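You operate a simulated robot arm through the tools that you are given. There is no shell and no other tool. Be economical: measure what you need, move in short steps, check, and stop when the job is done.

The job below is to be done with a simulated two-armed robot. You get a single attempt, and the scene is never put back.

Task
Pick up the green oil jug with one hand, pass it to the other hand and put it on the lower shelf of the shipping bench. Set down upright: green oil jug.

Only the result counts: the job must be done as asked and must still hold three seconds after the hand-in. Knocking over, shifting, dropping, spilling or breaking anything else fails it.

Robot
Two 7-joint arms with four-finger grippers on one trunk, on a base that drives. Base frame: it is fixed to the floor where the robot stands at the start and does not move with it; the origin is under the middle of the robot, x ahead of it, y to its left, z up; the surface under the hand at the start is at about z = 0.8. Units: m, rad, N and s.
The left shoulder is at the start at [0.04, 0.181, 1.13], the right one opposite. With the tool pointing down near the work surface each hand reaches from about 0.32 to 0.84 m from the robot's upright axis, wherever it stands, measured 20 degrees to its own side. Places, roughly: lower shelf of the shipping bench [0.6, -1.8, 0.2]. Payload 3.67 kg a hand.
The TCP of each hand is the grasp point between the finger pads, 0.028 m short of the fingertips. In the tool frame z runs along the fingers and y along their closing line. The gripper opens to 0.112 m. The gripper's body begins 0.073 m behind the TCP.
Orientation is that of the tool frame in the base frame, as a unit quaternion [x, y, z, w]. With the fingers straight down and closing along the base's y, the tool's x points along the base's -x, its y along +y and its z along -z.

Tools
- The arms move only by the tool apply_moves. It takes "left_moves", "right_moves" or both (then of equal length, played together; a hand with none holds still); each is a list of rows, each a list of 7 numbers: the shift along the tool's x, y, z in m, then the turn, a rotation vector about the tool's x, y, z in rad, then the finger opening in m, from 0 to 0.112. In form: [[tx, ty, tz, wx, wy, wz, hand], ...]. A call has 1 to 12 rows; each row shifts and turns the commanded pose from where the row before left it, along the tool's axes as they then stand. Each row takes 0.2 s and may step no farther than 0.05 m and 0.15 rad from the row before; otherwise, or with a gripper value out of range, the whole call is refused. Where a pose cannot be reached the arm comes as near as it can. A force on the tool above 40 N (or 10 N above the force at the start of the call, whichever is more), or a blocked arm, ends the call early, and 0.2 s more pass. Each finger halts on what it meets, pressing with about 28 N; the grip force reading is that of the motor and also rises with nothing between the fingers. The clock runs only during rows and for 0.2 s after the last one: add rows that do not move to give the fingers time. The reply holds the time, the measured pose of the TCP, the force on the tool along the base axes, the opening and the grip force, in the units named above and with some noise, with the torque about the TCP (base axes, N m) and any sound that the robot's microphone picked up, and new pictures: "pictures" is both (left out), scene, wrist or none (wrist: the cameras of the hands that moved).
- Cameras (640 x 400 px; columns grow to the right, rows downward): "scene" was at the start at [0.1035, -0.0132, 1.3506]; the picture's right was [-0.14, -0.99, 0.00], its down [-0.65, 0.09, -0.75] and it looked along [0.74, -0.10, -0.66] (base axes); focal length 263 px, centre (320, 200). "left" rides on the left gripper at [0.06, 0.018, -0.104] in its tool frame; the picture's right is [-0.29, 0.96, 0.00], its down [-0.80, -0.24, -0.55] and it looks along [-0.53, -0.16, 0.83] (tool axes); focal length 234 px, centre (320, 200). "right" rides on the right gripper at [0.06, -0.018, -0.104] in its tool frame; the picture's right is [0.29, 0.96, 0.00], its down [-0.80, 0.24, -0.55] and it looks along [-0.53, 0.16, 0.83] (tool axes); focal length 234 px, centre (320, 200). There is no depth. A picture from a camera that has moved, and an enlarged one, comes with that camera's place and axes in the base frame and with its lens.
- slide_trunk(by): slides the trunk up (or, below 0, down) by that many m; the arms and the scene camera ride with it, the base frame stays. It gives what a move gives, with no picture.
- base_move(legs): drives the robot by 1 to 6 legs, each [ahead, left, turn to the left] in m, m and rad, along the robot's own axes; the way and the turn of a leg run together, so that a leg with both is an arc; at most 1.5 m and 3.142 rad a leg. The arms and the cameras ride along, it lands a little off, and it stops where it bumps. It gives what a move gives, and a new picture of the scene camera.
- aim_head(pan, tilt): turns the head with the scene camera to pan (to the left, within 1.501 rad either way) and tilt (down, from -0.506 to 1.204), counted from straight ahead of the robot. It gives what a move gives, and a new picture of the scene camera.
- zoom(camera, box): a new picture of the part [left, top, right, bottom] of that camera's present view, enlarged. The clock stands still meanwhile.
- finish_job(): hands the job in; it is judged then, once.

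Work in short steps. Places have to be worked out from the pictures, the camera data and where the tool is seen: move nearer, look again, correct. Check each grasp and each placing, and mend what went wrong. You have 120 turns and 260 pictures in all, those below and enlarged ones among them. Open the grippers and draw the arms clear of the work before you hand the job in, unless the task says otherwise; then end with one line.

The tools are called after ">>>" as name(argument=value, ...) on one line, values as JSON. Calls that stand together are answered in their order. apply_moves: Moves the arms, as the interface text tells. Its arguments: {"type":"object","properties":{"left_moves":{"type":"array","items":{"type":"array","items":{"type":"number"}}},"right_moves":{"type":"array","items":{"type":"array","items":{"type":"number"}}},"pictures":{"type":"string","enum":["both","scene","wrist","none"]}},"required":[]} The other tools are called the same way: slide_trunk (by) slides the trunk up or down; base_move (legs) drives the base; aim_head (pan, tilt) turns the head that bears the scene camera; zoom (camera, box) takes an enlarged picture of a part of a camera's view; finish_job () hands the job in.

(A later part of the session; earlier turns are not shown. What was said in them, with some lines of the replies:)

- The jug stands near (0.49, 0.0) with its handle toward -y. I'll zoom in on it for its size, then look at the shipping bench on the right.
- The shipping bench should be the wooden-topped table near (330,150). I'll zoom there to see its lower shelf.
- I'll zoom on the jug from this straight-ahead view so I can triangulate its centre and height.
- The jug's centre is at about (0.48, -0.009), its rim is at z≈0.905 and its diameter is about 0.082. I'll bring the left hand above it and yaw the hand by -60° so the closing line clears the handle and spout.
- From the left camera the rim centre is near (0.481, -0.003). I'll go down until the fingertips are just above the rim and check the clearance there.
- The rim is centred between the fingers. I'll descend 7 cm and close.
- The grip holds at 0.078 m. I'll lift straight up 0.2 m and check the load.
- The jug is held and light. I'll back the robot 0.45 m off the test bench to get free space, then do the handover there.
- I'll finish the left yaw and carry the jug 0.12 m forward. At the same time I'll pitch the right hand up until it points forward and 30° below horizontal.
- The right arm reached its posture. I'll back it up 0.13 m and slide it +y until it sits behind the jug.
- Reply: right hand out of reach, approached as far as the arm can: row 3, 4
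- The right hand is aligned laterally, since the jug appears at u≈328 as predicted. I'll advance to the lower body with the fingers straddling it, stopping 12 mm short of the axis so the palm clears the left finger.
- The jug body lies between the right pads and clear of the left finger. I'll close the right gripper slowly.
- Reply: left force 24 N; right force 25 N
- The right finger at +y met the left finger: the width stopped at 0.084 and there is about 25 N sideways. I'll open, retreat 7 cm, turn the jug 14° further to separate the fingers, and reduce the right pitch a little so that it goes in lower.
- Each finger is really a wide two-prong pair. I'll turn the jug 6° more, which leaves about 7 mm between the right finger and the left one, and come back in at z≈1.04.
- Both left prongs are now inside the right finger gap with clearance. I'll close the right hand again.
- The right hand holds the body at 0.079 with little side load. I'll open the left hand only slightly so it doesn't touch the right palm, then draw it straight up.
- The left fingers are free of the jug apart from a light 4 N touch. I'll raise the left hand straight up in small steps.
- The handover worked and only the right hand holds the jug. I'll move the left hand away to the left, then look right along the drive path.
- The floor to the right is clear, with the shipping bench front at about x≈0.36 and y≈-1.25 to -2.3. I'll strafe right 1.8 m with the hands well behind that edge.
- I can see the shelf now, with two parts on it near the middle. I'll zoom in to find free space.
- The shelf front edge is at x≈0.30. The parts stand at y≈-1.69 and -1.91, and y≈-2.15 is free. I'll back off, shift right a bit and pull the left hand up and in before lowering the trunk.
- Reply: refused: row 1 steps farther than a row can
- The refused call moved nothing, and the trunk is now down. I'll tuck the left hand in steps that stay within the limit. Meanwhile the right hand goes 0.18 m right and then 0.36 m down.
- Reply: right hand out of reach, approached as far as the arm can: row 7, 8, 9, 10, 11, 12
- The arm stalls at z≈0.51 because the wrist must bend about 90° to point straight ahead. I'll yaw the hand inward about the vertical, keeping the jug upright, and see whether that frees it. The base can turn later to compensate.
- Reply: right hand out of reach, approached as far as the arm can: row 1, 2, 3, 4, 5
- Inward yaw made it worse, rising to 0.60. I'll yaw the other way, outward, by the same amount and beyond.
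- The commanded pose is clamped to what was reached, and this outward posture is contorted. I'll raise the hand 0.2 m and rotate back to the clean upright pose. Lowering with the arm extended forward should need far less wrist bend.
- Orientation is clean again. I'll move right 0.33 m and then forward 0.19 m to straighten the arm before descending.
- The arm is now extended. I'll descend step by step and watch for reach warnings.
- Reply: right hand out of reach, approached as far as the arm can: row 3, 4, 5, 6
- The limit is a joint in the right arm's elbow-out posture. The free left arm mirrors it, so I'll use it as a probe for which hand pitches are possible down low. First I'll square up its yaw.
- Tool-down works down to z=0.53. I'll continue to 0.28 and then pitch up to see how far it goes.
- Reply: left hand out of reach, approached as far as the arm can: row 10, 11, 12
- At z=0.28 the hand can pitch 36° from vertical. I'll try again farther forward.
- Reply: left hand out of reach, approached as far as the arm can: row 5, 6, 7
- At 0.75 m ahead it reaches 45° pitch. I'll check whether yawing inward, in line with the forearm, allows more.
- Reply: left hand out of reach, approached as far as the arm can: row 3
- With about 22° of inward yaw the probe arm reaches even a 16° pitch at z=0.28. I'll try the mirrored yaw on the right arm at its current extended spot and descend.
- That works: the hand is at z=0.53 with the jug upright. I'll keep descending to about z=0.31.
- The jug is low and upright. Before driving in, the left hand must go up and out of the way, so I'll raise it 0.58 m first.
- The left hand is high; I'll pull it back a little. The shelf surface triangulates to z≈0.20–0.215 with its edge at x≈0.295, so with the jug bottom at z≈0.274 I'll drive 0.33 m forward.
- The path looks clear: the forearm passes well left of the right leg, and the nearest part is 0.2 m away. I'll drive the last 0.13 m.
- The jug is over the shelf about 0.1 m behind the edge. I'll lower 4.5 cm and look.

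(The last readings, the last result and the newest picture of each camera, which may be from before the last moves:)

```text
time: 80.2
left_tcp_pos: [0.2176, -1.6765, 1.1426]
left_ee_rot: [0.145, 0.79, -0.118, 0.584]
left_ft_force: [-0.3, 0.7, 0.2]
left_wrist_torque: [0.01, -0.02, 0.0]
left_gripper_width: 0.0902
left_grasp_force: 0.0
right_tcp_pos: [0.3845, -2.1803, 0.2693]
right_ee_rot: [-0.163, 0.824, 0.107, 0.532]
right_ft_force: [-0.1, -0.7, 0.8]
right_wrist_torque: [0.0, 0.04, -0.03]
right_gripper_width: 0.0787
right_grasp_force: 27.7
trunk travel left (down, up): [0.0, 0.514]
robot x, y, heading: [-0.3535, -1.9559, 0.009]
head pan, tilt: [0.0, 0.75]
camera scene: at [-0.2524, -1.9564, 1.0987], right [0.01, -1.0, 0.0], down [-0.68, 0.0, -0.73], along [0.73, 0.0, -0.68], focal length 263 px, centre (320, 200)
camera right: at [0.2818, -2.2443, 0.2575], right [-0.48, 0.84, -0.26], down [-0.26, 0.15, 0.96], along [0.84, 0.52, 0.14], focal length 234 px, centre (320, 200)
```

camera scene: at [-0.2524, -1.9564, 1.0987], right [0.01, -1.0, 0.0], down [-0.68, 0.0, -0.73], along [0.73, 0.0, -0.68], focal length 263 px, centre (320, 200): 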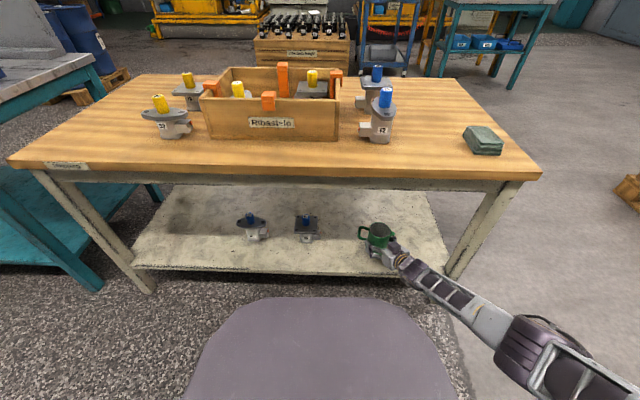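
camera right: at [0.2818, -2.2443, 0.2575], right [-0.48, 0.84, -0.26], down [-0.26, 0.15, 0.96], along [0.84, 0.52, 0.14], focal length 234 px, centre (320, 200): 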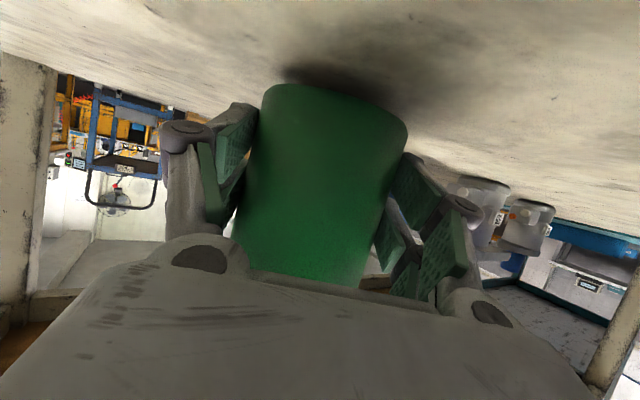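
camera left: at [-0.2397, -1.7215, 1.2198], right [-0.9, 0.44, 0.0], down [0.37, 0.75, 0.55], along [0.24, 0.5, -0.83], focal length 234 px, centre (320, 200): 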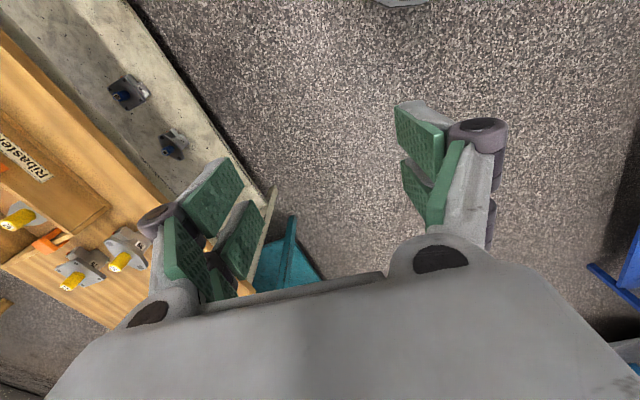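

The contact shadow is close now. I'll lower in 4 mm steps and watch the vertical force.

>>> apply_moves(right_moves=[[0.00365, 0, 0.00164, 0, 0, 0, 0.04], [0.00365, 0, 0.00164, 0, 0, 0, 0.04], [0.00365, 0, 0.00164, 0, 0, 0, 0.04], [0, 0, 0, 0, 0, 0, 0.04]], pictures="wrist")

```text
time: 81.2
left_tcp_pos: [0.2164, -1.6764, 1.1428]
left_ee_rot: [0.146, 0.788, -0.12, 0.585]
left_ft_force: [0.1, 0.5, 0.6]
left_wrist_torque: [-0.03, 0.03, -0.03]
left_gripper_width: 0.09
left_grasp_force: 0.0
right_tcp_pos: [0.3854, -2.1822, 0.2627]
right_ee_rot: [-0.164, 0.822, 0.107, 0.535]
right_ft_force: [-0.9, 0.1, 13.1]
right_wrist_torque: [-0.49, -0.19, 0.0]
right_gripper_width: 0.0787
right_grasp_force: 27.8
trunk travel left (down, up): [0.0, 0.514]
robot x, y, heading: [-0.3559, -1.9536, 0.004]
head pan, tilt: [0.0, 0.75]
camera right: at [0.2831, -2.2445, 0.2489], right [-0.48, 0.84, -0.26], down [-0.26, 0.15, 0.95], along [0.84, 0.52, 0.15], focal length 234 px, centre (320, 200)
```

right: 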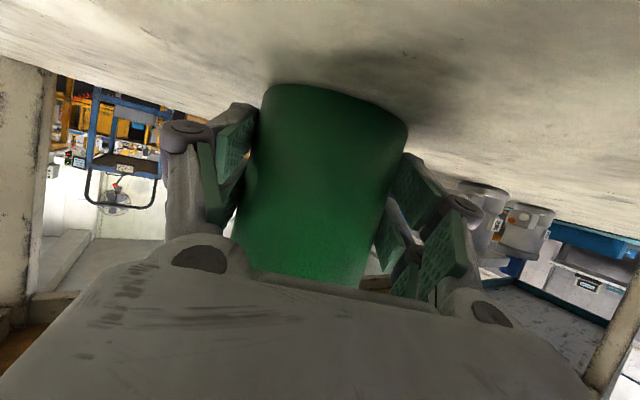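

The jug touches the shelf with 13 N upward. I'll relieve it by about 4 mm and open slowly.

>>> apply_moves(right_moves=[[-0.0036, 0, -0.0016, 0, 0, 0, 0.04], [0, 0, 0, 0, 0, 0, 0.04]], pictures="none")

```text
time: 81.8
left_tcp_pos: [0.2152, -1.6762, 1.1415]
left_ee_rot: [0.147, 0.789, -0.12, 0.585]
left_ft_force: [0.0, -1.0, -0.6]
left_wrist_torque: [-0.01, 0.01, 0.01]
left_gripper_width: 0.09
left_grasp_force: 0.0
right_tcp_pos: [0.3839, -2.183, 0.2624]
right_ee_rot: [-0.163, 0.824, 0.107, 0.531]
right_ft_force: [0.1, 1.0, 1.5]
right_wrist_torque: [-0.02, -0.08, 0.0]
right_gripper_width: 0.0783
right_grasp_force: 28.3
trunk travel left (down, up): [0.0, 0.514]
robot x, y, heading: [-0.3549, -1.9514, 0.01]
head pan, tilt: [0.0, 0.75]
```

The force is 1.5 N, so the jug is just resting on the shelf. I'll open gently.

>>> apply_moves(right_moves=[[0, 0, 0, 0, 0, 0, 0.08], [0, 0, 0, 0, 0, 0, 0.084], [0, 0, 0, 0, 0, 0, 0.09], [0, 0, 0, 0, 0, 0, 0.1], [0, 0, 0, 0, 0, 0, 0.112], [0, 0, 0, 0, 0, 0, 0.112]])

```text
time: 83.2
left_tcp_pos: [0.2177, -1.6771, 1.1425]
left_ee_rot: [0.148, 0.789, -0.121, 0.584]
left_ft_force: [0.0, 0.3, 0.8]
left_wrist_torque: [-0.01, 0.0, 0.03]
left_gripper_width: 0.0903
left_grasp_force: 0.1
right_tcp_pos: [0.3849, -2.1823, 0.2636]
right_ee_rot: [-0.163, 0.823, 0.108, 0.533]
right_ft_force: [-0.2, -0.2, 0.0]
right_wrist_torque: [-0.01, 0.0, 0.0]
right_gripper_width: 0.1118
right_grasp_force: 0.1
trunk travel left (down, up): [0.0, 0.514]
robot x, y, heading: [-0.356, -1.9562, 0.007]
head pan, tilt: [0.0, 0.75]
camera scene: at [-0.2526, -1.9563, 1.0987], right [0.01, -1.0, 0.0], down [-0.68, 0.0, -0.73], along [0.73, 0.0, -0.68], focal length 263 px, centre (320, 200)
camera right: at [0.2817, -2.2457, 0.2508], right [-0.48, 0.84, -0.26], down [-0.26, 0.15, 0.96], along [0.84, 0.52, 0.14], focal length 234 px, centre (320, 200)
```

scene: 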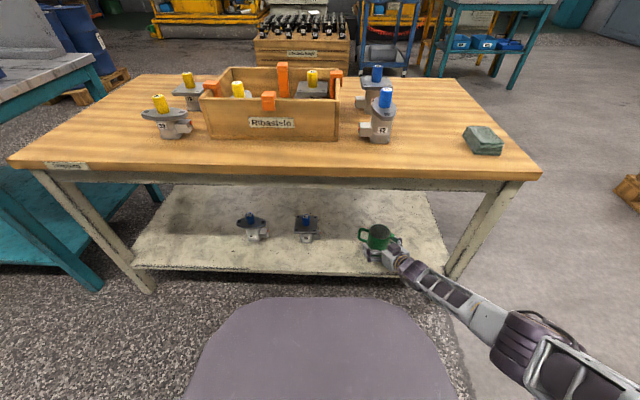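
right: 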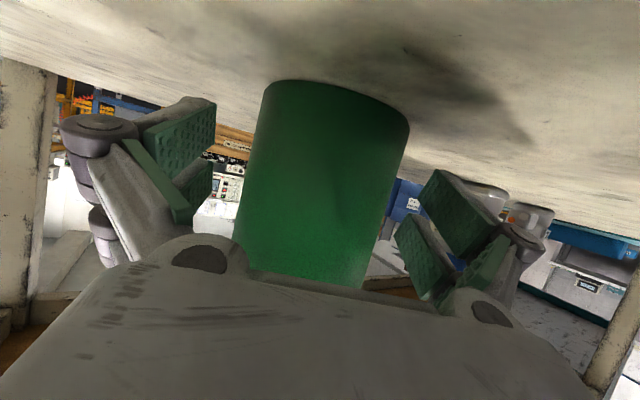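

The jug stands free with an open gap on both sides. I'll retreat horizontally along the hand's axis.

>>> apply_moves(right_moves=[[0.0061, 0, -0.0137, 0, 0, 0, 0.112], [0.0082, 0, -0.0182, 0, 0, 0, 0.112], [0.0102, 0, -0.0228, 0, 0, 0, 0.112], [0.0102, 0, -0.0228, 0, 0, 0, 0.112], [0.0102, 0, -0.0228, 0, 0, 0, 0.112]])

```text
time: 84.4
left_tcp_pos: [0.2162, -1.6762, 1.1429]
left_ee_rot: [0.147, 0.79, -0.12, 0.584]
left_ft_force: [-0.7, 0.6, 0.4]
left_wrist_torque: [-0.01, -0.04, -0.04]
left_gripper_width: 0.0901
left_grasp_force: 0.0
right_tcp_pos: [0.2816, -2.2248, 0.2606]
right_ee_rot: [-0.164, 0.823, 0.108, 0.532]
right_ft_force: [0.9, 0.1, 0.5]
right_wrist_torque: [0.01, 0.03, -0.02]
right_gripper_width: 0.112
right_grasp_force: 0.1
trunk travel left (down, up): [0.0, 0.514]
robot x, y, heading: [-0.3544, -1.9583, 0.008]
head pan, tilt: [0.0, 0.75]
camera scene: at [-0.2527, -1.9564, 1.0987], right [0.01, -1.0, 0.0], down [-0.68, 0.0, -0.73], along [0.73, 0.0, -0.68], focal length 263 px, centre (320, 200)
camera right: at [0.1793, -2.2878, 0.2489], right [-0.48, 0.84, -0.26], down [-0.26, 0.15, 0.95], along [0.84, 0.52, 0.14], focal length 234 px, centre (320, 200)
```

scene: 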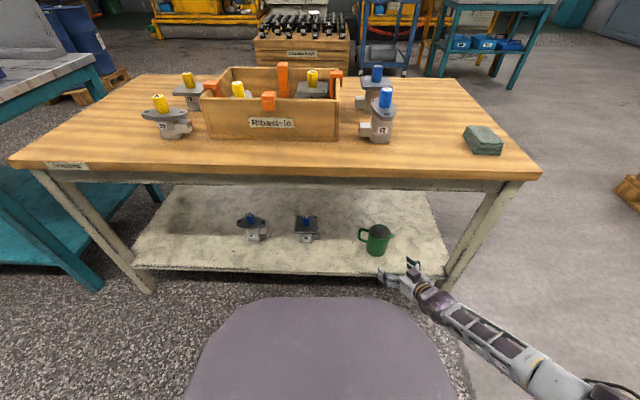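
right: 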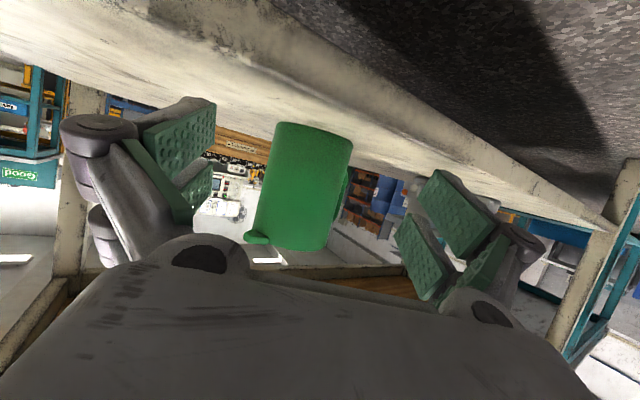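

The jug stands upright on the shelf. I'll drive back 0.35 m to clear the bench and inspect it.

>>> base_move(legs=[[-0.35, 0, 0]])

>>> zoom(camera="scene", box=[240, 120, 480, 270])

```text
time: 86.7
left_tcp_pos: [-0.1342, -1.6782, 1.1422]
left_ee_rot: [0.146, 0.789, -0.119, 0.585]
left_ft_force: [-0.2, -0.6, 0.3]
left_wrist_torque: [-0.03, 0.0, 0.01]
left_gripper_width: 0.0904
left_grasp_force: 0.1
right_tcp_pos: [-0.0697, -2.2268, 0.2628]
right_ee_rot: [-0.165, 0.823, 0.109, 0.532]
right_ft_force: [0.0, -0.2, 0.6]
right_wrist_torque: [0.0, 0.0, -0.04]
right_gripper_width: 0.1118
right_grasp_force: 0.0
trunk travel left (down, up): [0.0, 0.514]
robot x, y, heading: [-0.7056, -1.9588, 0.008]
head pan, tilt: [0.0, 0.75]
camera scene: at [-0.6041, -1.9587, 1.0988], right [0.01, -1.0, 0.0], down [-0.68, 0.0, -0.73], along [0.73, 0.01, -0.68], focal length 263 px, centre (320, 200)
```

scene: 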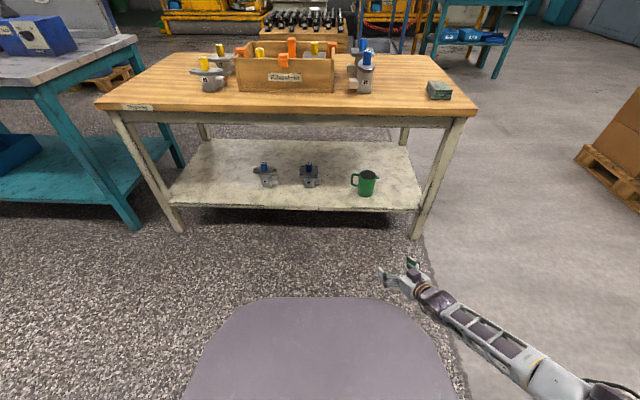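

```text
2.67 times, centred on (360, 195) of scene
camera zoom: at [-0.6041, -1.9587, 1.0988], right [0.01, -1.0, 0.0], down [-0.68, 0.0, -0.73], along [0.73, 0.01, -0.68], focal length 702 px, centre (213, 213)
```

zoom: 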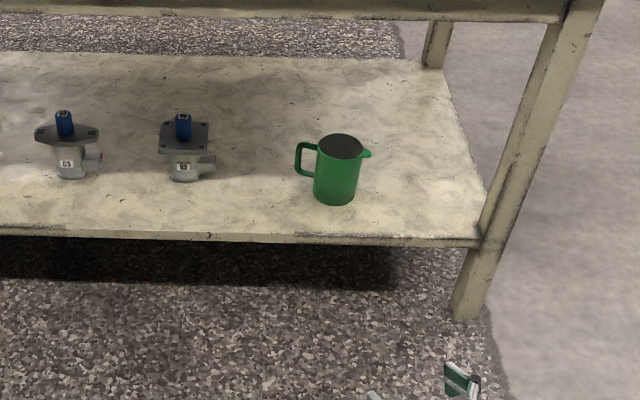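

The jug stands upright on the lower shelf. Nothing else has moved, and both grippers are open and clear of the bench. I'll hand the job in.

>>> finish_job()

```text
The job is handed in.
```

The green oil jug was picked up with the left hand, passed to the right and set upright on the lower shelf of the shipping bench; nothing else was seen to move, and the job is handed in.
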